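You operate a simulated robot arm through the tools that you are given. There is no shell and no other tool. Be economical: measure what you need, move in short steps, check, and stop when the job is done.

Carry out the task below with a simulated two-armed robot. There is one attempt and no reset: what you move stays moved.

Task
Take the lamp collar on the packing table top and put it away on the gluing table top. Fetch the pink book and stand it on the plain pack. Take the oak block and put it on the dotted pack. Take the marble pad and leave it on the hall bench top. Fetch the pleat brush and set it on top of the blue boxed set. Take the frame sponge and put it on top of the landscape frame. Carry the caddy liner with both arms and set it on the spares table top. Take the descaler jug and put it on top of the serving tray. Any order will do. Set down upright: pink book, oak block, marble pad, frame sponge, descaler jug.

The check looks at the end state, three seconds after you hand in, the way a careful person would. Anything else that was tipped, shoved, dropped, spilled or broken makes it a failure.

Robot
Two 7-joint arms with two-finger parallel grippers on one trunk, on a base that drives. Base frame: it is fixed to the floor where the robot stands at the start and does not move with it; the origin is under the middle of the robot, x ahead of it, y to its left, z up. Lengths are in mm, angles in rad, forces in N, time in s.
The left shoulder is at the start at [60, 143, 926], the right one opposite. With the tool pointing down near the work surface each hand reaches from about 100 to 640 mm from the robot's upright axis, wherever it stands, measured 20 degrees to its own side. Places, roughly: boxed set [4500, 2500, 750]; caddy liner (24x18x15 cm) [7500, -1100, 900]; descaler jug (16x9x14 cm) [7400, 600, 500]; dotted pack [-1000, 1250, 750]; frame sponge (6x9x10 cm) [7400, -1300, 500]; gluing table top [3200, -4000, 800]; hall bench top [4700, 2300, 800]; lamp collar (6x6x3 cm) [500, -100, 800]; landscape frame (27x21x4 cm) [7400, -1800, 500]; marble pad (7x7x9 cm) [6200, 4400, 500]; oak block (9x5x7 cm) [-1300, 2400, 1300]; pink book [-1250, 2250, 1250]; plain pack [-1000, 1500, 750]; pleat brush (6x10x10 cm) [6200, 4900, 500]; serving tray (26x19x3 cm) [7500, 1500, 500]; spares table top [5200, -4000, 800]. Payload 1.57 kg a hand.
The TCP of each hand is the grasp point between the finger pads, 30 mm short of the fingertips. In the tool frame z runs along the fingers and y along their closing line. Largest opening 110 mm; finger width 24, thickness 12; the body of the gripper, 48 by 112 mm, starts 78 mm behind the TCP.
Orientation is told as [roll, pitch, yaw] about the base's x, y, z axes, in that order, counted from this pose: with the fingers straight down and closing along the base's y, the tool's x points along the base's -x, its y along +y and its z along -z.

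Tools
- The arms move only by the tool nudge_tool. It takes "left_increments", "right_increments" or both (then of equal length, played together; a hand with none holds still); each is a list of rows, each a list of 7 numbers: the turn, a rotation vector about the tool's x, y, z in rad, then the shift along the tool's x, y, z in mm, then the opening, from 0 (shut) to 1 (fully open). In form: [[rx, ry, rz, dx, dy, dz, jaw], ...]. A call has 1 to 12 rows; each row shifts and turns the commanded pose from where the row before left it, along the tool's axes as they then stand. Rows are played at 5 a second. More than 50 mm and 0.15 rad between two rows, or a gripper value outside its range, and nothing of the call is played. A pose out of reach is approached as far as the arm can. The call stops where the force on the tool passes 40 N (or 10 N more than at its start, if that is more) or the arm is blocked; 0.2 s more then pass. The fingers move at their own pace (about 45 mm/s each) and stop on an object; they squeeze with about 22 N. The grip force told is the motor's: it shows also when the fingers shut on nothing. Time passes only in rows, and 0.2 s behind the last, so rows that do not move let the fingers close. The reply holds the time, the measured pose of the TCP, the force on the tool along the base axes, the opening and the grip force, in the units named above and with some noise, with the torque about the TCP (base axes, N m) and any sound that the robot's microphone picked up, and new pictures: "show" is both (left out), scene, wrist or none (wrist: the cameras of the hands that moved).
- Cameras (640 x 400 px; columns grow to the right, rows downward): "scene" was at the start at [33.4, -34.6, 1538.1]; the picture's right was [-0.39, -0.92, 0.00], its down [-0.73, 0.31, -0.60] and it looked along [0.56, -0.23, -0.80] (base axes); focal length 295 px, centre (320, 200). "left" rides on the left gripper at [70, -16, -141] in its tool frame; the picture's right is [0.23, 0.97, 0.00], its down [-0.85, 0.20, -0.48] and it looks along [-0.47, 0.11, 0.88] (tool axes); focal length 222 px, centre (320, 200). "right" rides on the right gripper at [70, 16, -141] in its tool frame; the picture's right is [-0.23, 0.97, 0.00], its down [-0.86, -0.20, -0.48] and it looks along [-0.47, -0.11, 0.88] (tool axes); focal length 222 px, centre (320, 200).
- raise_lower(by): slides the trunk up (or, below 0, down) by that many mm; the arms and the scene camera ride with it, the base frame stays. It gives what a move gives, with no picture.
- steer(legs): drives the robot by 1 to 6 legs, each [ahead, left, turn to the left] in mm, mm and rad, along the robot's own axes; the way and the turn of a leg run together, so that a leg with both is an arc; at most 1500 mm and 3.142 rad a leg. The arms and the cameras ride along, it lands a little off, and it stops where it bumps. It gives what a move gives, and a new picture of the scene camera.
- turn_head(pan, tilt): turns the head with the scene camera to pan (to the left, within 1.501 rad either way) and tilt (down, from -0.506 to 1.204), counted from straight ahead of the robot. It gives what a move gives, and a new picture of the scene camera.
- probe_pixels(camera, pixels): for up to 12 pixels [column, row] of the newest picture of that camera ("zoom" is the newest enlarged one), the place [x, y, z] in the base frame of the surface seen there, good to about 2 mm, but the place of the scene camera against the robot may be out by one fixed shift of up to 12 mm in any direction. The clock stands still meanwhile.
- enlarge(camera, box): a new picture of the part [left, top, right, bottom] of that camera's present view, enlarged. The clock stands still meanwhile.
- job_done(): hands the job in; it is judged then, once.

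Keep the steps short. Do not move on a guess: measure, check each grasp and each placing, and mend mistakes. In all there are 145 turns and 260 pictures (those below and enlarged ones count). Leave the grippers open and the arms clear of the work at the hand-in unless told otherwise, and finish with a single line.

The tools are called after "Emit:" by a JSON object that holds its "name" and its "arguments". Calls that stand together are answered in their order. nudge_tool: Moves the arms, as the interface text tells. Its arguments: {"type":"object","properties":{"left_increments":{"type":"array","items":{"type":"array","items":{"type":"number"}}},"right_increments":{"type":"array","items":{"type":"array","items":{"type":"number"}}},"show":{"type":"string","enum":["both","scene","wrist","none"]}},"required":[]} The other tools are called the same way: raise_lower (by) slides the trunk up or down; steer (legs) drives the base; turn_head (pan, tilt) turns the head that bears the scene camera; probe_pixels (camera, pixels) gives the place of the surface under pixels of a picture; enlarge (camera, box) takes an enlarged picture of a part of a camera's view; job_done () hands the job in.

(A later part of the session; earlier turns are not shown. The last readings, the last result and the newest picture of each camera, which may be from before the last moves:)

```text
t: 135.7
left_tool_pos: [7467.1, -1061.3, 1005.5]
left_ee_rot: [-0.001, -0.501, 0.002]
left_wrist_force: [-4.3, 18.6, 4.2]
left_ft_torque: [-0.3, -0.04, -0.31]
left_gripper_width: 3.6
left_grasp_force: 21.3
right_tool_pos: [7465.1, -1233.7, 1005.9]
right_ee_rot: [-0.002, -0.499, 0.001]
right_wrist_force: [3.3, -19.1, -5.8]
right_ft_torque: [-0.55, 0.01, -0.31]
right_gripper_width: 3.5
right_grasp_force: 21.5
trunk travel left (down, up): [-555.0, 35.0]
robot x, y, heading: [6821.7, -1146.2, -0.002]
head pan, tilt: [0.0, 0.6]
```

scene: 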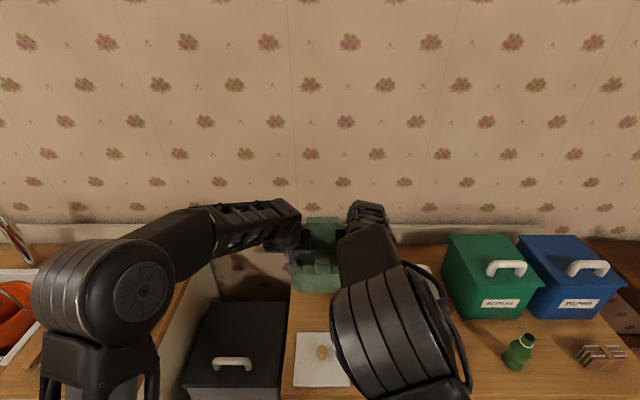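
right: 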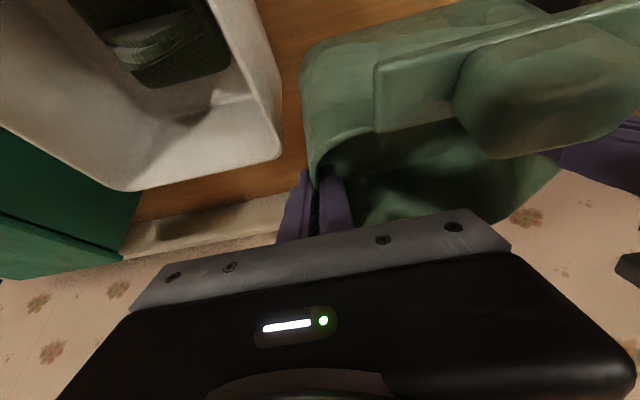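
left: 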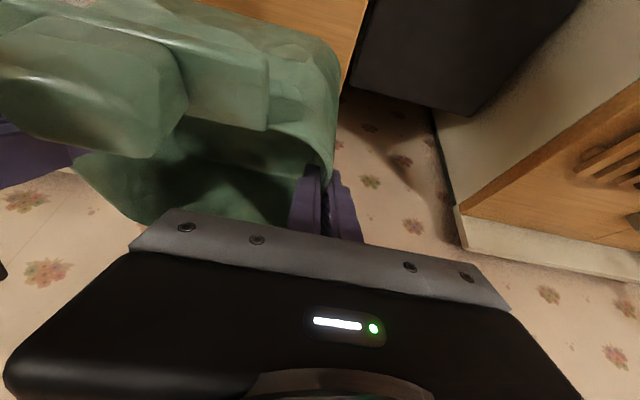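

Lifted level and clear. To reduce the sideways load I shift each hand 2 mm outward and read the forces.

Emit:
{"name": "nudge_tool", "arguments": {"left_increments": [[0, 0, 0, 0, 2, 0, 0], [0, 0, 0, 0, 0, 0, 0]], "right_increments": [[0, 0, 0, 0, -2, 0, 0], [0, 0, 0, 0, 0, 0, 0]], "show": "none"}}

```text
t: 136.3
left_tool_pos: [7466.4, -1061.3, 1005.5]
left_ee_rot: [-0.002, -0.5, 0.001]
left_wrist_force: [-2.6, 8.5, 3.6]
left_ft_torque: [-0.16, -0.2, -0.09]
left_gripper_width: 3.6
left_grasp_force: 22.1
right_tool_pos: [7465.2, -1233.4, 1007.5]
right_ee_rot: [0.002, -0.499, 0.004]
right_wrist_force: [1.7, -8.9, -3.2]
right_ft_torque: [-0.46, 0.19, -0.3]
right_gripper_width: 3.6
right_grasp_force: 22.3
trunk travel left (down, up): [-555.0, 35.0]
robot x, y, heading: [6817.4, -1142.8, 0.001]
head pan, tilt: [0.0, 0.6]
```

Better (≈8 N). Now I drive: back out, turn to face -y, go down the aisle between the table end (x 5950) and the gallery table (x 7124), then sideways to x≈5300 in front of the spares table.

Emit:
{"name": "steer", "arguments": {"legs": [[-470, 0, 0], [0, 0, -1.571], [1000, 130, 0], [600, 10, 0]]}}

```text
t: 150.7
left_tool_pos: [6512.3, -3378.7, 1006.0]
left_ee_rot: [-0.002, -0.5, -1.6]
left_wrist_force: [-21.0, 1.9, 1.3]
left_ft_torque: [0.04, 0.2, -0.06]
left_gripper_width: 3.2
left_grasp_force: 22.1
right_tool_pos: [6340.5, -3373.7, 1005.8]
right_ee_rot: [0.003, -0.498, -1.598]
right_wrist_force: [20.1, -1.3, -1.4]
right_ft_torque: [0.01, 0.08, -0.15]
right_gripper_width: 3.4
right_grasp_force: 22.5
trunk travel left (down, up): [-555.0, 35.0]
robot x, y, heading: [6449.1, -2729.6, -1.6]
head pan, tilt: [0.0, 0.6]
```

scene: 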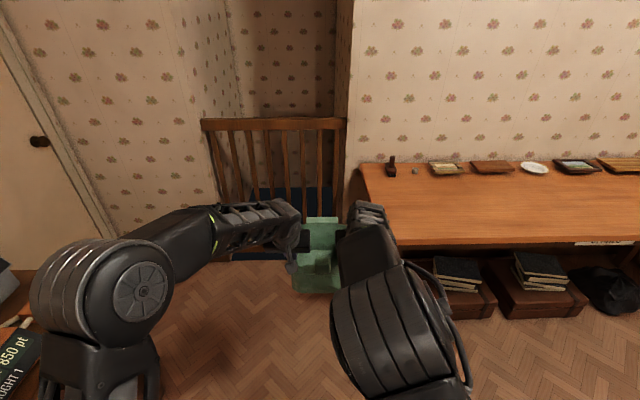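

The spares table is ahead right with a clear front half. I ease the hands 1.5 mm together, and probe the table.

Emit:
{"name": "nudge_tool", "arguments": {"left_increments": [[0, 0, 0, 0, -1.5, 0, 0], [0, 0, 0, 0, 0, 0, 0]], "right_increments": [[0, 0, 0, 0, 1.5, 0, 0], [0, 0, 0, 0, 0, 0, 0]], "show": "none"}}

Emit:
{"name": "probe_pixels", "arguments": {"camera": "scene", "pixels": [[360, 165], [385, 245], [500, 240], [600, 235], [550, 200], [450, 210], [390, 175], [445, 175], [535, 172], [580, 172], [625, 170], [600, 200]]}}

```text
t: 151.3
left_tool_pos: [6513.6, -3378.8, 1004.8]
left_ee_rot: [0.001, -0.5, -1.6]
left_wrist_force: [6.8, 2.5, 3.3]
left_ft_torque: [0.04, 0.27, -0.16]
left_gripper_width: 3.4
left_grasp_force: 22.0
right_tool_pos: [6339.9, -3370.8, 1006.3]
right_ee_rot: [0.0, -0.498, -1.599]
right_wrist_force: [-6.8, -1.9, -3.5]
right_ft_torque: [0.04, 0.34, -0.19]
right_gripper_width: 3.5
right_grasp_force: 21.8
trunk travel left (down, up): [-555.0, 35.0]
robot x, y, heading: [6455.7, -2729.1, -1.599]
head pan, tilt: [0.0, 0.6]
```

```text
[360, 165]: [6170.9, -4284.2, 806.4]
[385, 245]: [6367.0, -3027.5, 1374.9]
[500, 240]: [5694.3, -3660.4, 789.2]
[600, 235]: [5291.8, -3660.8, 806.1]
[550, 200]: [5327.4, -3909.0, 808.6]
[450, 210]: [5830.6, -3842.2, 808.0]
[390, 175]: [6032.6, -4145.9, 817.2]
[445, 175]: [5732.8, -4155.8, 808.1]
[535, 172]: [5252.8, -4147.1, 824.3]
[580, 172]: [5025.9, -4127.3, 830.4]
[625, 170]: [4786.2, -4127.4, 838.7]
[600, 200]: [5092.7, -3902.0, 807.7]
```

Table front at y=-3660, z≈800, back items at y<-4050. I straighten up, strafe right 750 mm, then ahead 400 mm.

Emit:
{"name": "steer", "arguments": {"legs": [[0, 0, 0.028], [0, -750, 0], [430, 0, 0]]}}

```text
t: 157.8
left_tool_pos: [5776.3, -3798.0, 1004.5]
left_ee_rot: [-0.001, -0.5, -1.598]
left_wrist_force: [20.3, 1.1, 3.3]
left_ft_torque: [0.02, 0.16, -0.13]
left_gripper_width: 3.7
left_grasp_force: 21.9
right_tool_pos: [5605.4, -3791.4, 1007.1]
right_ee_rot: [0.001, -0.497, -1.596]
right_wrist_force: [-20.2, -1.0, -4.8]
right_ft_torque: [0.04, 0.47, -0.16]
right_gripper_width: 3.5
right_grasp_force: 22.2
trunk travel left (down, up): [-555.0, 35.0]
robot x, y, heading: [5713.6, -3151.1, -1.597]
head pan, tilt: [0.0, 0.6]
```

scene: 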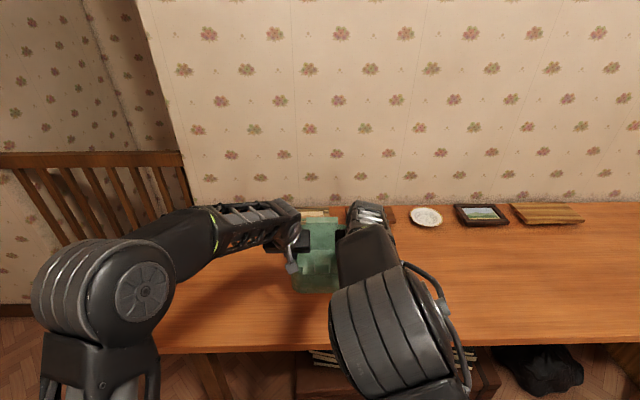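

Liner is over clear table. I relieve the squeeze and lower 96 mm together.

Emit:
{"name": "nudge_tool", "arguments": {"left_increments": [[0, 0, 0, 0, 1.5, 0, 0], [0, 0, 0, 11.5, 0, 21.1, 0], [0, 0, 0, 11.5, 0, 21.1, 0], [0, 0, 0, 11.5, 0, 21.1, 0], [0, 0, 0, 11.5, 0, 21.1, 0], [0, 0, 0, 0, 0, 0, 0]], "right_increments": [[0, 0, 0, 0, -1.5, 0, 0], [0, 0, 0, 11.5, 0, 21.1, 0], [0, 0, 0, 11.5, 0, 21.1, 0], [0, 0, 0, 11.5, 0, 21.1, 0], [0, 0, 0, 11.5, 0, 21.1, 0], [0, 0, 0, 0, 0, 0, 0]]}}

```text
t: 159.2
left_tool_pos: [5776.9, -3799.2, 908.6]
left_ee_rot: [-0.002, -0.503, -1.598]
left_wrist_force: [-14.3, 2.2, 0.4]
left_ft_torque: [0.08, 0.05, 0.01]
left_gripper_width: 3.3
left_grasp_force: 22.0
right_tool_pos: [5604.2, -3792.3, 910.7]
right_ee_rot: [0.002, -0.499, -1.597]
right_wrist_force: [14.7, -1.8, -0.2]
right_ft_torque: [-0.04, 0.03, -0.17]
right_gripper_width: 3.6
right_grasp_force: 21.7
trunk travel left (down, up): [-555.0, 35.0]
robot x, y, heading: [5714.6, -3148.7, -1.598]
head pan, tilt: [0.0, 0.6]
```

scene: 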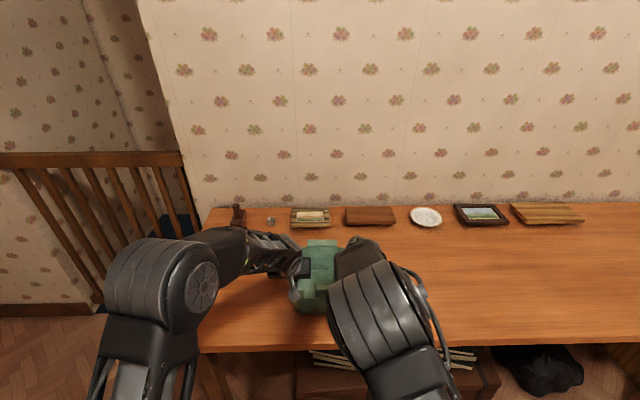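
right: 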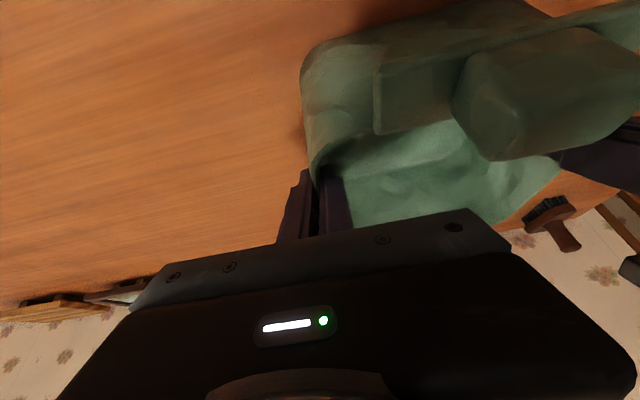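
left: 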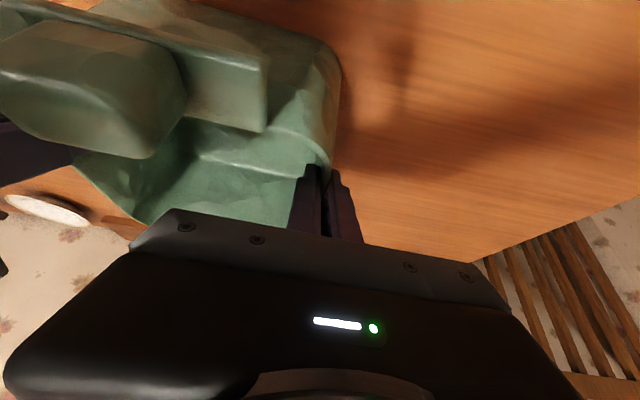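

About 4 mm remain. I lower 5 mm gently, then open both hands to 0.3.

Emit:
{"name": "nudge_tool", "arguments": {"left_increments": [[0, 0, 0, 1.1, 0, 2, 0], [0, 0, 0, 1, 0, 1.8, 0], [0, 0, 0, 0, 0, 0, 0], [0, 0, 0, 0, 0, 0, 0.3], [0, 0, 0, 0, 0, 0, 0.3], [0, 0, 0, 0, 0, 0, 0.3]], "right_increments": [[0, 0, 0, 1.1, 0, 2, 0], [0, 0, 0, 1.2, 0, 2.4, 0], [0, 0, 0, 0, 0, 0, 0], [0, 0, 0, 0, 0, 0, 0.3], [0, 0, 0, 0, 0, 0, 0.3], [0, 0, 0, 0, 0, 0, 0.3]], "show": "wrist"}}

```text
t: 160.7
left_tool_pos: [5778.8, -3798.9, 903.5]
left_ee_rot: [0.001, -0.5, -1.597]
left_wrist_force: [-0.2, -0.7, -0.2]
left_ft_torque: [0.01, -0.03, 0.02]
left_gripper_width: 33.1
left_grasp_force: 0.0
right_tool_pos: [5602.0, -3791.7, 903.4]
right_ee_rot: [0.0, -0.498, -1.597]
right_wrist_force: [-0.3, -0.5, -0.7]
right_ft_torque: [0.01, -0.01, -0.01]
right_gripper_width: 32.9
right_grasp_force: 0.0
trunk travel left (down, up): [-555.0, 35.0]
robot x, y, heading: [5716.9, -3148.4, -1.598]
head pan, tilt: [0.0, 0.6]
```

right: 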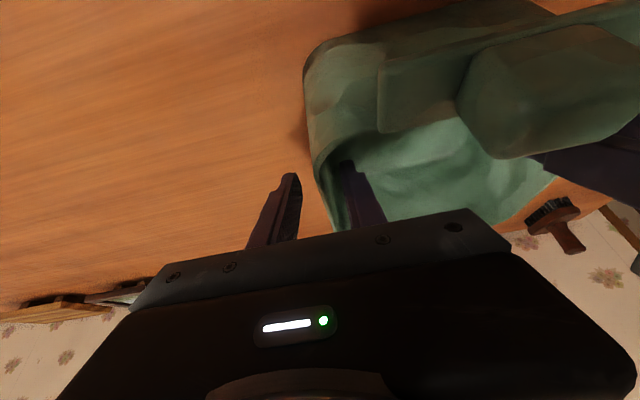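
left: 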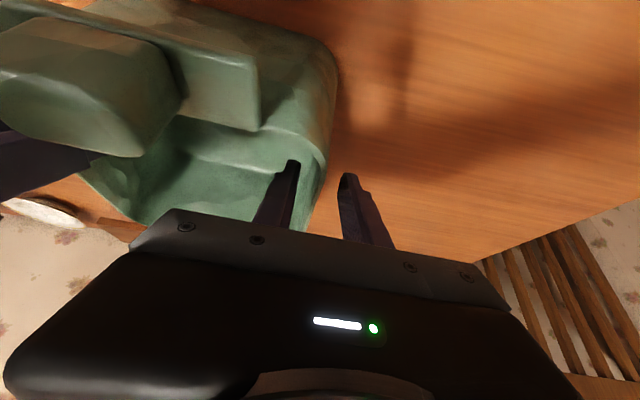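

Liner stands on the table, hands free. I raise both hands straight up, then back off and turn towards the aisle.

Emit:
{"name": "nudge_tool", "arguments": {"left_increments": [[0, 0, 0, -16, 0, -29, 0.3], [0, 0, 0, -16, 0, -29, 0.3], [0, 0, 0, -16, 0, -29, 0.3], [0, 0, 0, -16, 0, -29, 0.3], [0, 0, 0, 0, 0, 0, 0.3]], "right_increments": [[0, 0, 0, -16, 0, -29, 0.3], [0, 0, 0, -16, 0, -29, 0.3], [0, 0, 0, -16, 0, -29, 0.3], [0, 0, 0, -16, 0, -29, 0.3], [0, 0, 0, 0, 0, 0, 0.3]], "show": "none"}}

Emit:
{"name": "steer", "arguments": {"legs": [[-430, 0, 0]]}}

```text
t: 161.8
left_tool_pos: [5778.9, -3798.9, 1035.5]
left_ee_rot: [0.0, -0.5, -1.599]
left_wrist_force: [-0.2, 0.7, -0.1]
left_ft_torque: [-0.02, 0.01, 0.03]
left_gripper_width: 33.0
left_grasp_force: 0.0
right_tool_pos: [5603.4, -3791.6, 1037.8]
right_ee_rot: [-0.001, -0.499, -1.6]
right_wrist_force: [0.2, -0.3, -0.2]
right_ft_torque: [0.0, 0.02, 0.01]
right_gripper_width: 33.1
right_grasp_force: 0.1
trunk travel left (down, up): [-555.0, 35.0]
robot x, y, heading: [5710.0, -3147.6, -1.593]
head pan, tilt: [0.0, 0.6]
```

```text
t: 164.4
left_tool_pos: [5796.1, -3376.6, 1033.9]
left_ee_rot: [0.001, -0.502, -1.581]
left_wrist_force: [-0.7, -0.1, -0.4]
left_ft_torque: [0.0, 0.03, 0.02]
left_gripper_width: 33.1
left_grasp_force: 0.0
right_tool_pos: [5620.6, -3371.9, 1039.0]
right_ee_rot: [0.0, -0.501, -1.582]
right_wrist_force: [0.1, 0.5, 0.5]
right_ft_torque: [-0.03, 0.0, -0.02]
right_gripper_width: 33.1
right_grasp_force: 0.0
trunk travel left (down, up): [-555.0, 35.0]
robot x, y, heading: [5725.8, -2731.3, -1.581]
head pan, tilt: [0.0, 0.6]
```

scene: 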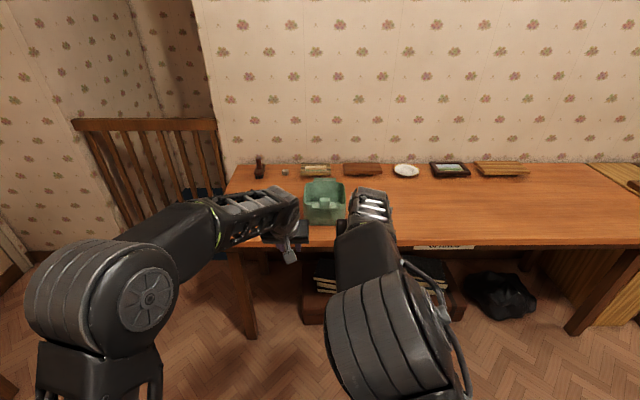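

Liner placed well. I pull the arms in and drive: turn left to face +x, ahead to the aisle, then strafe left towards y≈600.

Emit:
{"name": "nudge_tool", "arguments": {"left_increments": [[0, 0, 0, 35, 5, -19, 0.6], [0, 0, 0, 35, 5, -19, 1], [0, 0, 0, 35, 5, -19, 1], [0, 0, 0, 35, 5, -19, 1], [0, 0, 0, 35, 5, -19, 1], [0, 0, 0, 0, 0, 0, 1]], "right_increments": [[0, 0, 0, 35, -5, -19, 0.6], [0, 0, 0, 35, -5, -19, 1], [0, 0, 0, 35, -5, -19, 1], [0, 0, 0, 35, -5, -19, 1], [0, 0, 0, 35, -5, -19, 1], [0, 0, 0, 0, 0, 0, 1]], "show": "none"}}

Emit:
{"name": "steer", "arguments": {"legs": [[0, 0, 1.578], [690, 0, 0], [0, 1200, 0], [0, 1200, 0]]}}

Emit:
{"name": "turn_head", "arguments": {"pan": 0.6, "tilt": 0.4}}

```text
t: 165.8
left_tool_pos: [5825.6, -3178.0, 1035.2]
left_ee_rot: [0.001, -0.499, -1.583]
left_wrist_force: [-0.7, -0.4, -0.1]
left_ft_torque: [0.03, 0.02, 0.0]
left_gripper_width: 109.9
left_grasp_force: 0.1
right_tool_pos: [5596.1, -3172.7, 1038.4]
right_ee_rot: [0.001, -0.498, -1.585]
right_wrist_force: [0.6, 0.6, 0.3]
right_ft_torque: [-0.03, 0.0, -0.02]
right_gripper_width: 110.3
right_grasp_force: 0.0
trunk travel left (down, up): [-555.0, 35.0]
robot x, y, heading: [5723.8, -2727.1, -1.584]
head pan, tilt: [0.0, 0.6]
```

```text
t: 184.6
left_tool_pos: [6886.2, -286.3, 1035.7]
left_ee_rot: [0.0, -0.503, -0.028]
left_wrist_force: [-0.3, 0.5, 0.7]
left_ft_torque: [-0.03, 0.01, 0.01]
left_gripper_width: 109.9
left_grasp_force: 0.1
right_tool_pos: [6878.8, -515.6, 1039.0]
right_ee_rot: [0.001, -0.499, -0.028]
right_wrist_force: [-0.2, 0.6, 0.5]
right_ft_torque: [-0.06, 0.0, 0.01]
right_gripper_width: 110.1
right_grasp_force: 0.1
trunk travel left (down, up): [-555.0, 35.0]
robot x, y, heading: [6435.6, -383.1, -0.027]
head pan, tilt: [0.0, 0.6]
```

scene: 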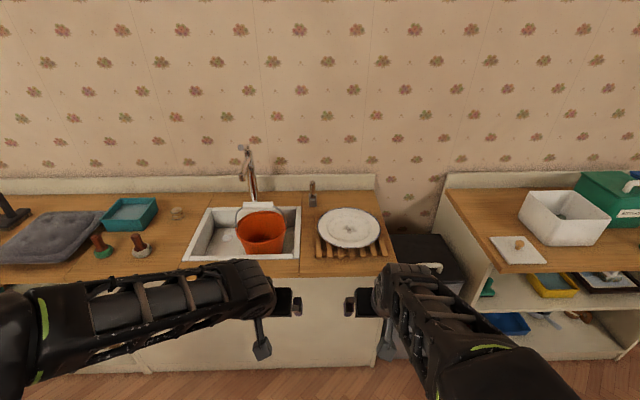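

```text
t: 185.6
left_tool_pos: [6888.0, -285.8, 1036.4]
left_ee_rot: [0.0, -0.503, -0.028]
left_wrist_force: [1.4, 0.6, 0.0]
left_ft_torque: [-0.01, 0.02, 0.02]
left_gripper_width: 110.0
left_grasp_force: 0.0
right_tool_pos: [6878.9, -515.6, 1038.5]
right_ee_rot: [0.001, -0.5, -0.027]
right_wrist_force: [0.2, 0.2, 0.4]
right_ft_torque: [0.0, 0.0, 0.01]
right_gripper_width: 109.7
right_grasp_force: 0.0
trunk travel left (down, up): [-555.0, 35.0]
robot x, y, heading: [6435.7, -382.1, -0.03]
head pan, tilt: [0.6, 0.4]
```

scene: 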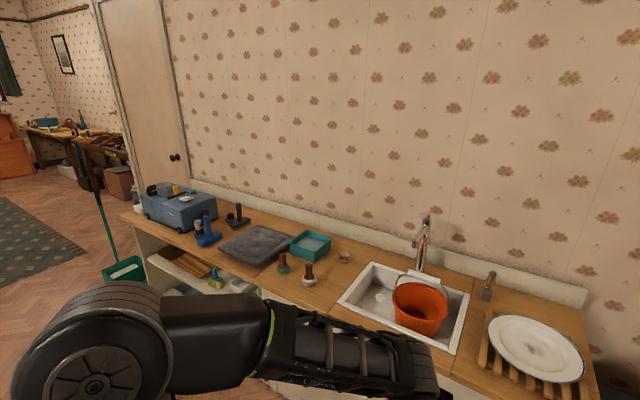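

The open shelves are under the left counter. I straighten, strafe left 1330 mm, lower the trunk 380 mm and look.

Emit:
{"name": "steer", "arguments": {"legs": [[0, 0, 0.029], [0, 1340, 0]]}}

Emit:
{"name": "raise_lower", "arguments": {"by": -380}}

Emit:
{"name": "turn_head", "arguments": {"pan": 0.0, "tilt": 0.55}}

```text
t: 192.8
left_tool_pos: [6869.6, 1102.1, 1035.1]
left_ee_rot: [0.0, -0.501, 0.02]
left_wrist_force: [0.4, -0.3, 0.0]
left_ft_torque: [-0.02, 0.01, 0.01]
left_gripper_width: 110.0
left_grasp_force: 0.0
right_tool_pos: [6871.0, 871.5, 1038.3]
right_ee_rot: [0.0, -0.501, 0.017]
right_wrist_force: [-0.9, 0.2, -0.1]
right_ft_torque: [-0.05, 0.01, 0.01]
right_gripper_width: 110.1
right_grasp_force: 0.0
trunk travel left (down, up): [-555.0, 35.0]
robot x, y, heading: [6422.1, 985.0, 0.021]
head pan, tilt: [0.6, 0.4]
```

scene: 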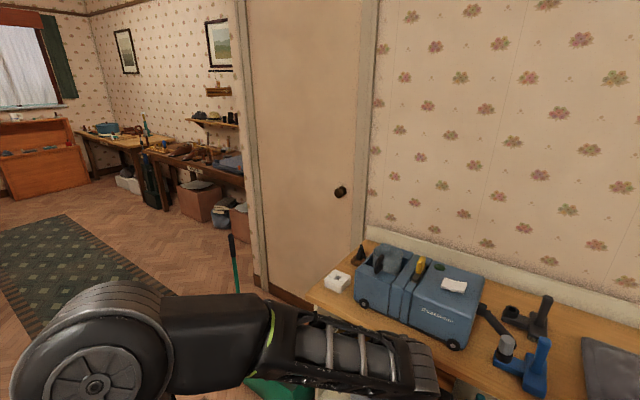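

```text
t: 196.4
left_tool_pos: [6870.2, 1100.4, 655.4]
left_ee_rot: [0.001, -0.499, 0.019]
left_wrist_force: [0.6, -0.2, -0.1]
left_ft_torque: [0.01, -0.02, 0.0]
left_gripper_width: 110.1
left_grasp_force: 0.1
right_tool_pos: [6870.9, 871.4, 657.0]
right_ee_rot: [0.001, -0.499, 0.017]
right_wrist_force: [-0.9, -0.5, 0.4]
right_ft_torque: [0.0, -0.01, 0.0]
right_gripper_width: 110.2
right_grasp_force: 0.0
trunk travel left (down, up): [-175.0, 415.0]
robot x, y, heading: [6420.7, 982.6, 0.021]
head pan, tilt: [0.6, 0.4]
```

```text
t: 197.4
left_tool_pos: [6869.5, 1100.6, 655.3]
left_ee_rot: [0.001, -0.501, 0.019]
left_wrist_force: [-0.2, -0.1, -1.2]
left_ft_torque: [0.01, -0.03, -0.01]
left_gripper_width: 109.8
left_grasp_force: 0.0
right_tool_pos: [6871.9, 872.0, 658.8]
right_ee_rot: [0.0, -0.499, 0.018]
right_wrist_force: [-0.7, -0.4, -0.6]
right_ft_torque: [-0.01, 0.02, 0.02]
right_gripper_width: 109.8
right_grasp_force: 0.1
trunk travel left (down, up): [-175.0, 415.0]
robot x, y, heading: [6425.8, 983.0, 0.018]
head pan, tilt: [0.0, 0.55]
```

scene: 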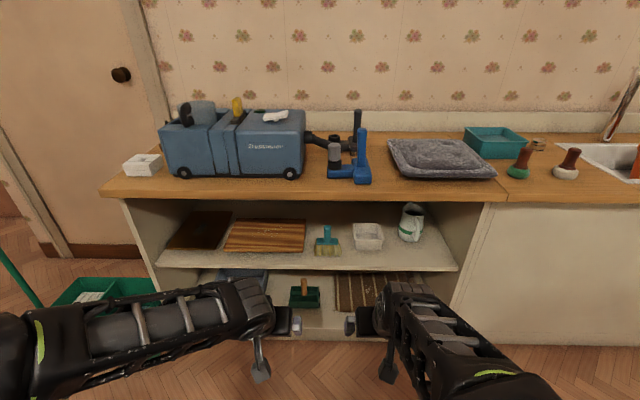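

I see the jug at (411,222), and two flat boards: dark (200,232) and striped (265,236). I enlarge and measure.

Emit:
{"name": "enlarge", "arguments": {"camera": "scene", "box": [140, 190, 460, 290]}}

Emit:
{"name": "probe_pixels", "arguments": {"camera": "scene", "pixels": [[200, 230], [175, 245], [225, 215], [230, 250], [302, 250], [240, 222], [303, 223], [265, 236], [411, 208], [402, 240], [423, 238], [380, 262]]}}

Emit:
{"name": "enlarge", "arguments": {"camera": "scene", "box": [370, 190, 450, 260]}}

```text
2.00 times, centred on (300, 240) of scene
```

zoom: 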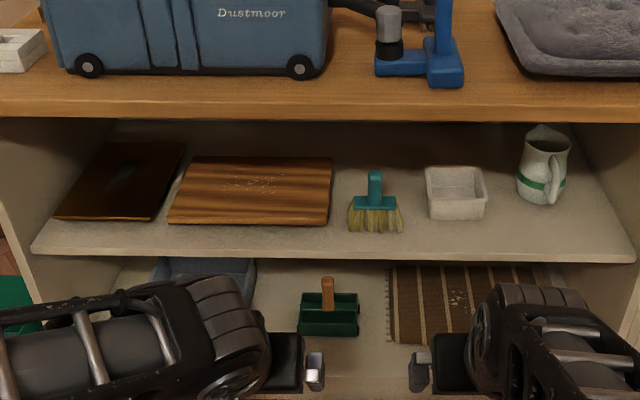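

```text
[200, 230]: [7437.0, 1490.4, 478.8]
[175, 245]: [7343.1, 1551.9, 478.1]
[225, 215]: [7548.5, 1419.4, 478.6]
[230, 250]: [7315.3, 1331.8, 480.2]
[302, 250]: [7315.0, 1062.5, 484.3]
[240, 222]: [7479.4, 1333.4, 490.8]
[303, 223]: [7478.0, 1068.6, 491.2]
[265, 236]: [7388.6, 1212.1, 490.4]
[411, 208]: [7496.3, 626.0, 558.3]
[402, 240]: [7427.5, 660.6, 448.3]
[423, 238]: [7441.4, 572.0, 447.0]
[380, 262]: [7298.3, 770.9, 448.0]
```

```text
5.71 times, centred on (410, 225) of scene
```

zoom: 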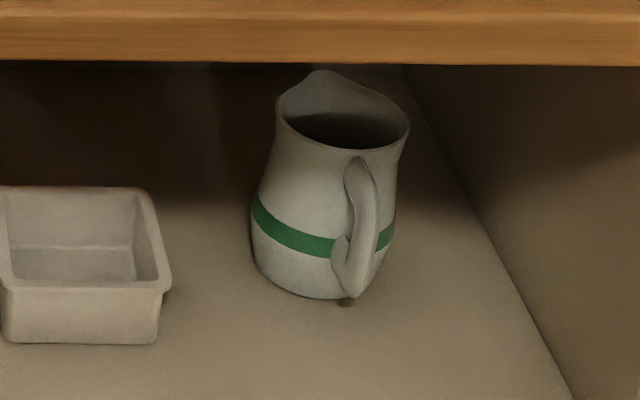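

Dark tray (centre ≈(7450,1490), top ≈472) is the serving tray by its place; jug axis ≈(7465,615), handle facing me. I'll hold the jug round its neck under the flared rim with the left hand pitched 1.1 rad. I pitch the left hand, and drive to y≈425.

Emit:
{"name": "nudge_tool", "arguments": {"left_increments": [[0, -0.15, 0, 0, 0, 0, 1], [0, -0.15, 0, 0, 0, 0, 1], [0, -0.15, 0, 0, 0, 0, 1], [0, -0.15, 0, 0, 0, 0, 1], [0, 0, 0, 0, 0, 0, 1]], "show": "none"}}

Emit:
{"name": "steer", "arguments": {"legs": [[0, -560, -0.019]]}}

Emit:
{"name": "enlarge", "arguments": {"camera": "left", "box": [0, 0, 640, 400]}}

```text
t: 198.6
left_tool_pos: [6918.7, 1075.2, 672.2]
left_ee_rot: [0.002, -1.101, 0.019]
left_wrist_force: [-0.2, 0.0, 0.0]
left_ft_torque: [0.0, 0.03, 0.0]
left_gripper_width: 110.0
left_grasp_force: 0.1
left hand out of reach, approached as far as the arm can: row 3, 4
right_tool_pos: [6870.4, 871.6, 657.5]
right_ee_rot: [-0.001, -0.5, 0.018]
right_wrist_force: [-1.6, -0.4, -0.2]
right_ft_torque: [0.01, 0.02, 0.01]
right_gripper_width: 110.0
right_grasp_force: 0.1
trunk travel left (down, up): [-175.0, 415.0]
robot x, y, heading: [6422.1, 983.0, 0.019]
head pan, tilt: [0.0, 0.55]
```

```text
t: 201.9
left_tool_pos: [6924.0, 496.3, 671.9]
left_ee_rot: [-0.001, -1.097, -0.011]
left_wrist_force: [-0.5, 0.8, 0.5]
left_ft_torque: [0.0, 0.01, 0.0]
left_gripper_width: 109.9
left_grasp_force: 0.1
right_tool_pos: [6870.1, 293.4, 657.4]
right_ee_rot: [0.0, -0.5, -0.012]
right_wrist_force: [0.5, -0.5, -0.5]
right_ft_torque: [-0.04, -0.01, 0.0]
right_gripper_width: 110.1
right_grasp_force: 0.1
trunk travel left (down, up): [-175.0, 415.0]
robot x, y, heading: [6424.4, 418.0, -0.009]
head pan, tilt: [0.0, 0.55]
```

scene: 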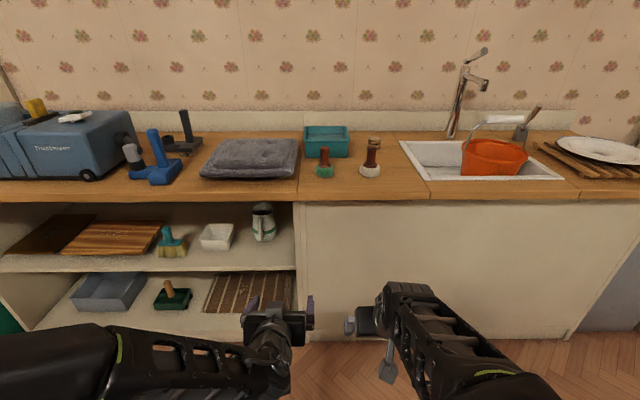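

```text
1.00 times, centred on (320, 200) of left
```

zoom: 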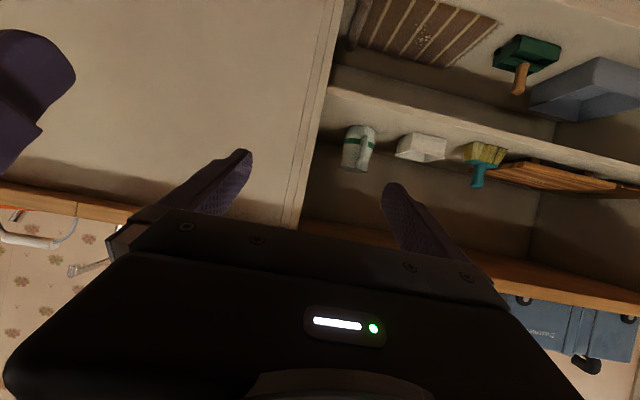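

I measure jug, side wall and handle from the left wrist camera and an enlargement.

Emit:
{"name": "probe_pixels", "arguments": {"camera": "left", "pixels": [[344, 150], [373, 150], [345, 165], [371, 168], [358, 170], [354, 128], [370, 155], [312, 180], [330, 110], [310, 220], [360, 128], [327, 150]]}}

Emit:
{"name": "enlarge", "arguments": {"camera": "left", "box": [300, 90, 420, 190]}}

Emit:
{"name": "enlarge", "arguments": {"camera": "scene", "box": [220, 190, 310, 260]}}

```text
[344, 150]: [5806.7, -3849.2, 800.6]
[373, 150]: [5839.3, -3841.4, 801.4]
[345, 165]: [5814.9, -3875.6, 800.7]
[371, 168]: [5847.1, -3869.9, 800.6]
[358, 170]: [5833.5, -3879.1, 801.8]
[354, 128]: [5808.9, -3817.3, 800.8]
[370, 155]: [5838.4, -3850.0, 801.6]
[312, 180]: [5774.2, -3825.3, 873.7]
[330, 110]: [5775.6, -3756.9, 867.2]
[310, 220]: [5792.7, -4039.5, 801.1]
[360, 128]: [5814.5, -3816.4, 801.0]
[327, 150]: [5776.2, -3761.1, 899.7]
```

```text
4.00 times, centred on (360, 140) of left
```

zoom: 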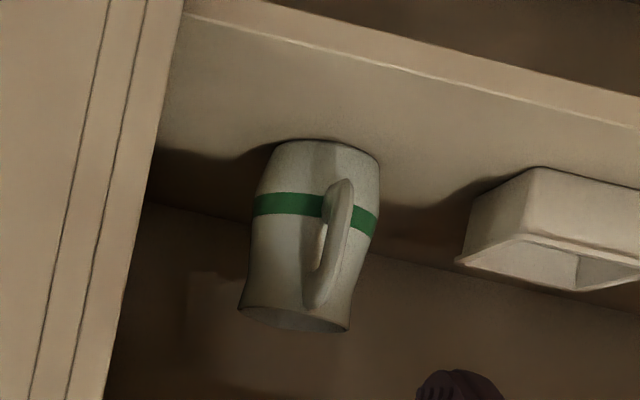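

```text
5.71 times, centred on (265, 225) of scene
```

zoom: 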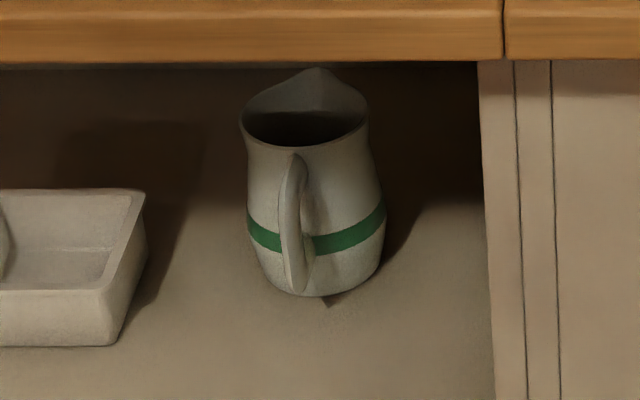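

The wrist probe used a stale picture; I probe this scene enlargement, then take a fresh wrist picture once closer.

Emit:
{"name": "probe_pixels", "arguments": {"camera": "zoom", "pixels": [[248, 220], [384, 215], [290, 220], [243, 125], [368, 125], [290, 165], [310, 145], [315, 72], [320, 250], [470, 90], [482, 150], [296, 285]]}}

```text
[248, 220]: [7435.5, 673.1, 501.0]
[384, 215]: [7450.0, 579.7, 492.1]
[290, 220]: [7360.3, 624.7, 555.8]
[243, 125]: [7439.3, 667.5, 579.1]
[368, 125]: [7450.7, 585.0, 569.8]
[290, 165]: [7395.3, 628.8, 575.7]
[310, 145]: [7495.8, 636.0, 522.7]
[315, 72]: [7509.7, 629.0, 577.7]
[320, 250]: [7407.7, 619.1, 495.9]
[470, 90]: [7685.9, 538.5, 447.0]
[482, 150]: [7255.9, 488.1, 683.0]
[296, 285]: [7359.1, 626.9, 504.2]
```

Jug axis ≈(7452,630), rim z≈565, handle towards me at y≈630. I lower the left hand to z≈555 and shift it left 110 mm, then drive in closer.

Emit:
{"name": "nudge_tool", "arguments": {"left_increments": [[0, 0, 0, 25, 27, 12.7, 1], [0, 0, 0, 25, 27, 12.7, 1], [0, 0, 0, 25, 27, 12.7, 1], [0, 0, 0, 27, 27, 14, 1], [0, 0, 0, 0, 0, 0, 1]], "show": "none"}}

Emit:
{"name": "steer", "arguments": {"legs": [[240, 25, 0.01]]}}

Emit:
{"name": "nudge_tool", "arguments": {"left_increments": [[0, 0, 0, 0, 0, 0, 1]], "show": "wrist"}}

```text
t: 203.1
left_tool_pos: [6952.7, 577.8, 574.6]
left_ee_rot: [0.005, -1.091, -0.021]
left_wrist_force: [0.5, -0.4, 0.4]
left_ft_torque: [0.0, 0.02, -0.04]
left_gripper_width: 110.2
left_grasp_force: 0.2
left hand out of reach, approached as far as the arm can: row 1, 2, 3, 4
right_tool_pos: [6869.7, 292.5, 657.6]
right_ee_rot: [0.001, -0.499, -0.012]
right_wrist_force: [0.2, 0.5, -0.5]
right_ft_torque: [0.0, 0.04, 0.04]
right_gripper_width: 109.9
right_grasp_force: 0.1
trunk travel left (down, up): [-175.0, 415.0]
robot x, y, heading: [6429.7, 418.5, -0.013]
head pan, tilt: [0.0, 0.55]
```

```text
t: 204.8
left_tool_pos: [7185.4, 602.1, 574.8]
left_ee_rot: [0.008, -1.091, -0.022]
left_wrist_force: [0.2, 0.1, -0.1]
left_ft_torque: [0.0, -0.03, 0.01]
left_gripper_width: 110.1
left_grasp_force: 0.0
right_tool_pos: [7103.9, 315.1, 658.3]
right_ee_rot: [0.0, -0.499, -0.014]
right_wrist_force: [-0.4, 0.0, -0.2]
right_ft_torque: [-0.02, 0.02, 0.03]
right_gripper_width: 109.9
right_grasp_force: 0.0
trunk travel left (down, up): [-175.0, 415.0]
robot x, y, heading: [6660.2, 442.1, -0.014]
head pan, tilt: [0.0, 0.55]
```

scene: 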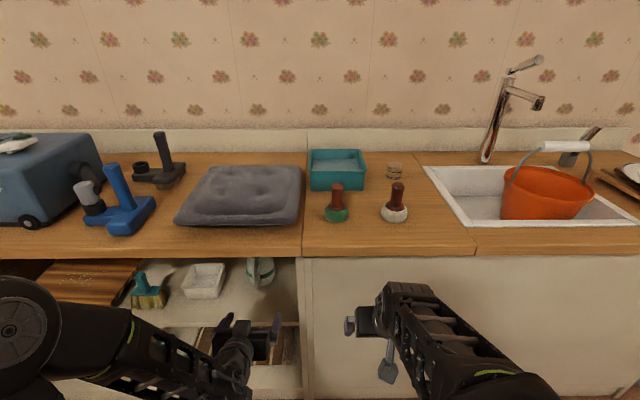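

```text
t: 205.2
left_tool_pos: [7184.5, 600.8, 576.0]
left_ee_rot: [0.006, -1.091, -0.022]
left_wrist_force: [0.3, -0.5, 0.5]
left_ft_torque: [-0.03, 0.01, -0.04]
left_gripper_width: 109.8
left_grasp_force: 0.0
right_tool_pos: [7102.8, 315.0, 658.2]
right_ee_rot: [-0.001, -0.5, -0.011]
right_wrist_force: [-0.4, -0.1, 0.0]
right_ft_torque: [-0.02, 0.03, -0.03]
right_gripper_width: 110.1
right_grasp_force: 0.0
trunk travel left (down, up): [-175.0, 415.0]
robot x, y, heading: [6659.1, 440.3, -0.009]
head pan, tilt: [0.0, 0.55]
```

left: 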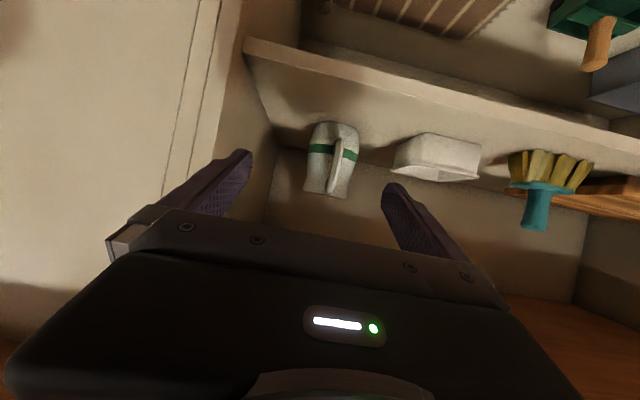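

Emit:
{"name": "probe_pixels", "arguments": {"camera": "left", "pixels": [[308, 160], [352, 165], [306, 185], [349, 190], [333, 175], [340, 145], [325, 196], [330, 125], [396, 165], [275, 130], [320, 150], [262, 180]]}}

Emit:
{"name": "enlarge", "arguments": {"camera": "left", "box": [280, 100, 400, 220]}}

```text
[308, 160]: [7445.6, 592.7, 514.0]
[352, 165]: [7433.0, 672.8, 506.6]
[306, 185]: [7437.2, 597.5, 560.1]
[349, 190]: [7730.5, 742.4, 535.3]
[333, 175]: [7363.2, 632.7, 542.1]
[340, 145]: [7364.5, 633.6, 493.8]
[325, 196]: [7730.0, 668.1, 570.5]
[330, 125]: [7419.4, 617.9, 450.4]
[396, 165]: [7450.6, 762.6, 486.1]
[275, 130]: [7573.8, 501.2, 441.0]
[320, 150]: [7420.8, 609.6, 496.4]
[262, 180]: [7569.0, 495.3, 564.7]
```

```text
3.33 times, centred on (340, 160) of left
```

zoom: 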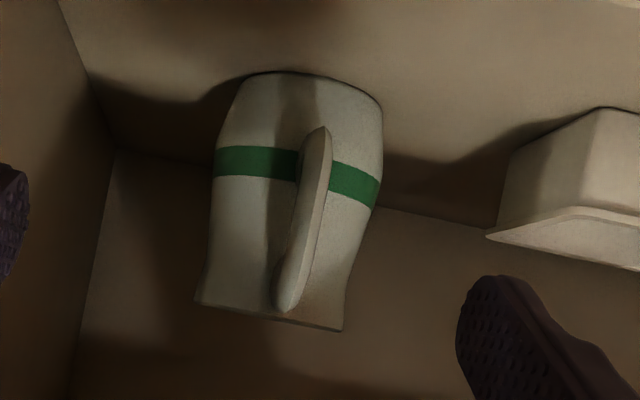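

Jug axis (7452,633), aligned with x. I drive 85 mm closer, centre the hand on y=633 and advance most of the way.

Emit:
{"name": "steer", "arguments": {"legs": [[85, 0, 0.01]]}}

Emit:
{"name": "nudge_tool", "arguments": {"left_increments": [[0, 0, 0, 0, 16, 0, 1], [0, 0, 0, 0, 16, 0, 1], [0, 0, 0, -12, 0, 34.6, 1], [0, 0, 0, -12, 0, 34.6, 1], [0, 0, 0, -12, 0, 34.6, 1], [0, 0, 0, 0, 0, 0, 1]], "show": "wrist"}}

```text
t: 206.3
left_tool_pos: [7268.4, 605.6, 575.2]
left_ee_rot: [0.008, -1.091, -0.011]
left_wrist_force: [-0.5, 0.4, -0.9]
left_ft_torque: [0.01, -0.01, -0.01]
left_gripper_width: 109.9
left_grasp_force: 0.1
right_tool_pos: [7188.2, 319.7, 657.5]
right_ee_rot: [0.0, -0.5, -0.002]
right_wrist_force: [-0.4, -0.9, -0.9]
right_ft_torque: [0.02, 0.0, 0.0]
right_gripper_width: 109.9
right_grasp_force: 0.2
trunk travel left (down, up): [-175.0, 415.0]
robot x, y, heading: [6747.9, 442.1, -0.005]
head pan, tilt: [0.0, 0.55]
```

scene: 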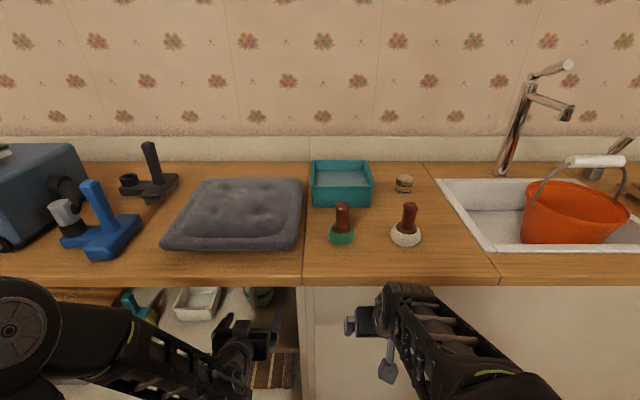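

```text
t: 207.7
left_tool_pos: [7378.8, 635.5, 555.7]
left_ee_rot: [0.006, -1.088, -0.01]
left_wrist_force: [-0.2, -0.1, 0.0]
left_ft_torque: [0.01, -0.02, 0.01]
left_gripper_width: 110.0
left_grasp_force: 0.0
left hand out of reach, approached as far as the arm can: row 1
right_tool_pos: [7188.1, 319.3, 658.3]
right_ee_rot: [0.001, -0.498, -0.003]
right_wrist_force: [-0.7, -0.6, -0.1]
right_ft_torque: [-0.01, 0.02, 0.01]
right_gripper_width: 110.1
right_grasp_force: 0.0
trunk travel left (down, up): [-175.0, 415.0]
robot x, y, heading: [6744.8, 441.0, -0.001]
head pan, tilt: [0.0, 0.55]
```

left: 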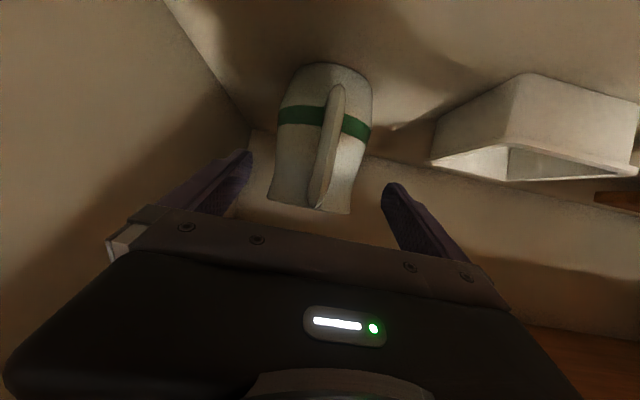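

Jug sits centred between the open fingers. I advance the last 70 mm and look.

Emit:
{"name": "nudge_tool", "arguments": {"left_increments": [[0, 0, 0, -9.5, -0.8, 21.5, 1], [0, 0, 0, -9.5, -0.8, 21.5, 1], [0, 0, 0, -9.5, -0.8, 21.5, 1], [0, 0, 0, 0, 0, 0, 1]], "show": "wrist"}}

```text
t: 208.7
left_tool_pos: [7448.5, 631.5, 550.1]
left_ee_rot: [0.007, -1.089, -0.01]
left_wrist_force: [0.4, -1.0, -0.4]
left_ft_torque: [0.01, -0.01, 0.0]
left_gripper_width: 110.0
left_grasp_force: 0.1
right_tool_pos: [7187.6, 320.0, 657.9]
right_ee_rot: [0.0, -0.498, -0.001]
right_wrist_force: [-0.5, -0.5, -0.5]
right_ft_torque: [-0.02, -0.01, 0.01]
right_gripper_width: 110.3
right_grasp_force: 0.1
trunk travel left (down, up): [-175.0, 415.0]
robot x, y, heading: [6743.1, 440.0, -0.003]
head pan, tilt: [0.0, 0.55]
```

left: 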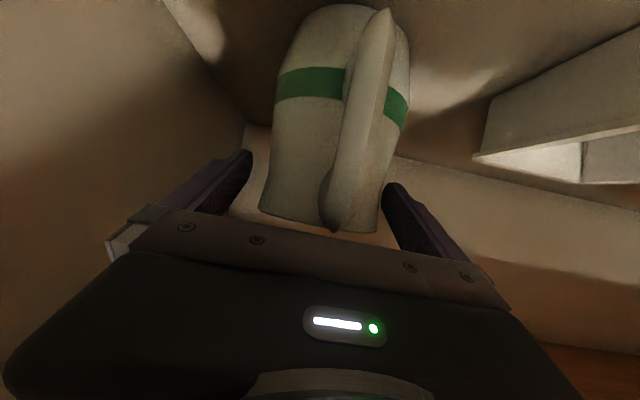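

No contact. I close the fingers on the neck.

Emit:
{"name": "nudge_tool", "arguments": {"left_increments": [[0, 0, 0, 0, 0, 0, 0.8], [0, 0, 0, 0, 0, 0, 0.7], [0, 0, 0, 0, 0, 0, 0.5], [0, 0, 0, 0, 0, 0, 0.4], [0, 0, 0, 0, 0, 0, 0.4]], "show": "wrist"}}

```text
t: 209.9
left_tool_pos: [7450.4, 631.6, 552.0]
left_ee_rot: [0.007, -1.091, -0.011]
left_wrist_force: [1.7, 3.2, 2.9]
left_ft_torque: [0.09, -0.11, 0.05]
left_gripper_width: 89.2
left_grasp_force: 22.0
right_tool_pos: [7188.5, 319.8, 658.7]
right_ee_rot: [0.002, -0.498, -0.004]
right_wrist_force: [0.8, -0.5, 0.9]
right_ft_torque: [0.01, 0.05, 0.0]
right_gripper_width: 109.7
right_grasp_force: 0.1
trunk travel left (down, up): [-175.0, 415.0]
robot x, y, heading: [6742.1, 444.8, -0.004]
head pan, tilt: [0.0, 0.55]
```

left: 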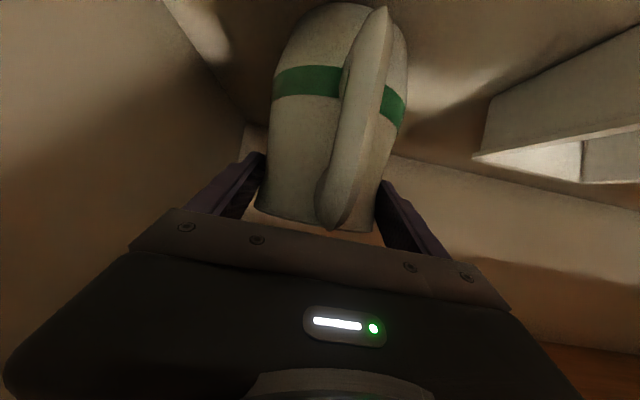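

Gripped at 89 mm. I lift 35 mm and check the jug hangs upright.

Emit:
{"name": "nudge_tool", "arguments": {"left_increments": [[0, 0, 0, -9, 0, -4.6, 0.4], [0, 0, 0, -9, 0, -4.6, 0.4], [0, 0, 0, -13.4, 0, -6.8, 0.4], [0, 0, 0, 0, 0, 0, 0.4]]}}

```text
t: 210.9
left_tool_pos: [7448.2, 632.5, 586.5]
left_ee_rot: [0.005, -1.09, -0.01]
left_wrist_force: [0.2, -0.1, -7.1]
left_ft_torque: [0.01, -0.02, -0.01]
left_gripper_width: 89.7
left_grasp_force: 21.7
right_tool_pos: [7190.0, 319.4, 657.3]
right_ee_rot: [0.001, -0.498, -0.003]
right_wrist_force: [0.2, 0.8, -0.2]
right_ft_torque: [0.02, -0.03, -0.01]
right_gripper_width: 110.1
right_grasp_force: 0.0
trunk travel left (down, up): [-175.0, 415.0]
robot x, y, heading: [6743.8, 441.7, -0.0]
head pan, tilt: [0.0, 0.55]
```

scene: 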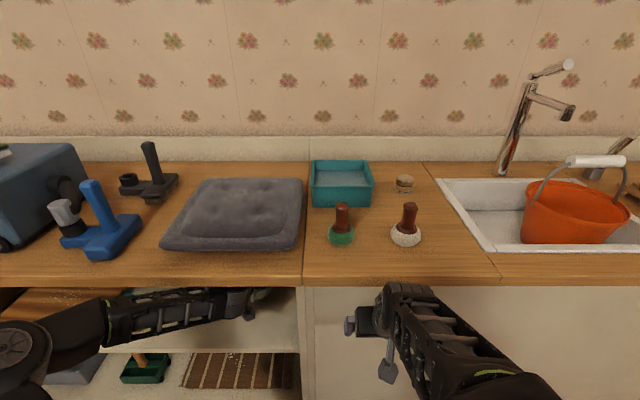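
left: 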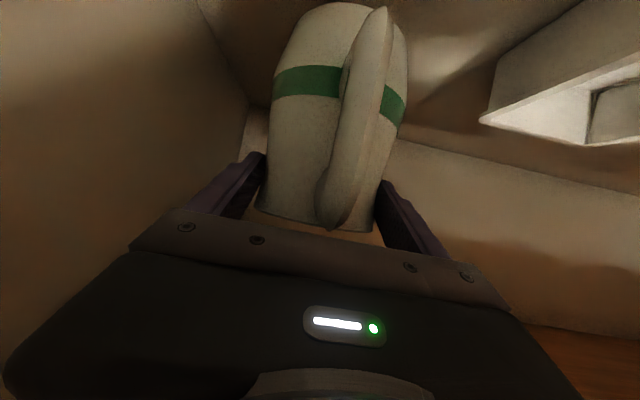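

Held firmly (7 N). I back the base out 400 mm, strafe left 855 mm, and look at the tray.

Emit:
{"name": "steer", "arguments": {"legs": [[-400, 0, 0], [0, 855, 0]]}}

Emit:
{"name": "turn_head", "arguments": {"pan": 0.2, "tilt": 0.6}}

```text
t: 217.5
left_tool_pos: [7043.9, 1484.5, 587.1]
left_ee_rot: [0.006, -1.089, -0.002]
left_wrist_force: [0.5, 0.4, -7.2]
left_ft_torque: [0.03, -0.02, -0.02]
left_gripper_width: 89.6
left_grasp_force: 22.6
right_tool_pos: [6785.2, 1169.0, 658.1]
right_ee_rot: [0.0, -0.498, 0.008]
right_wrist_force: [0.2, 0.1, -0.9]
right_ft_torque: [0.03, -0.01, -0.03]
right_gripper_width: 110.1
right_grasp_force: 0.0
trunk travel left (down, up): [-175.0, 415.0]
robot x, y, heading: [6337.9, 1284.4, 0.006]
head pan, tilt: [0.0, 0.55]
```

scene: 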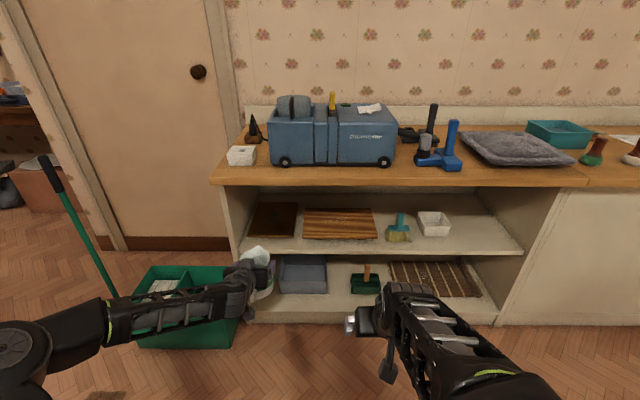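

```text
t: 218.2
left_tool_pos: [7042.5, 1484.7, 585.9]
left_ee_rot: [0.006, -1.089, -0.001]
left_wrist_force: [-0.6, 0.6, -6.9]
left_ft_torque: [0.01, -0.01, 0.01]
left_gripper_width: 89.3
left_grasp_force: 22.5
right_tool_pos: [6786.2, 1169.6, 657.3]
right_ee_rot: [0.0, -0.499, 0.007]
right_wrist_force: [-0.3, 0.4, -0.1]
right_ft_torque: [0.05, 0.02, 0.01]
right_gripper_width: 109.8
right_grasp_force: 0.1
trunk travel left (down, up): [-175.0, 415.0]
robot x, y, heading: [6341.0, 1288.9, 0.009]
head pan, tilt: [0.201, 0.6]
```

scene: 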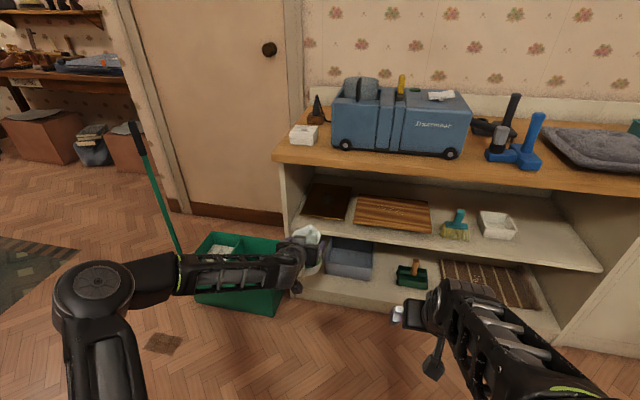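

I probe the tray, and the green floor tub with its broom for clearance.

Emit:
{"name": "probe_pixels", "arguments": {"camera": "scene", "pixels": [[300, 218], [346, 220], [310, 187], [352, 190], [327, 203], [268, 315], [200, 300], [283, 245], [205, 237], [178, 255], [135, 130], [285, 195]]}}

Emit:
{"name": "enlarge", "arguments": {"camera": "scene", "box": [180, 160, 440, 320]}}

```text
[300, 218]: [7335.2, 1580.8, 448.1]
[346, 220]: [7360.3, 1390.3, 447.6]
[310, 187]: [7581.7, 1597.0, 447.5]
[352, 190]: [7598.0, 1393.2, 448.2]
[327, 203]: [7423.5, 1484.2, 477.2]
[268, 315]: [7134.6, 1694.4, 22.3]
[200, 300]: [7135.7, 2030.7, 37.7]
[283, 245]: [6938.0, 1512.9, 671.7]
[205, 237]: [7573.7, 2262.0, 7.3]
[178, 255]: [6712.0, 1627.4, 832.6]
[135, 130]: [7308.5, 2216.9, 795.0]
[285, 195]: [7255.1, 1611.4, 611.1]
```

```text
2.46 times, centred on (310, 240) of scene
```

zoom: 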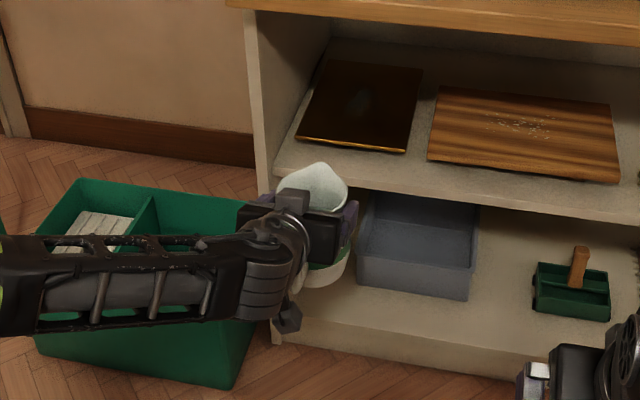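

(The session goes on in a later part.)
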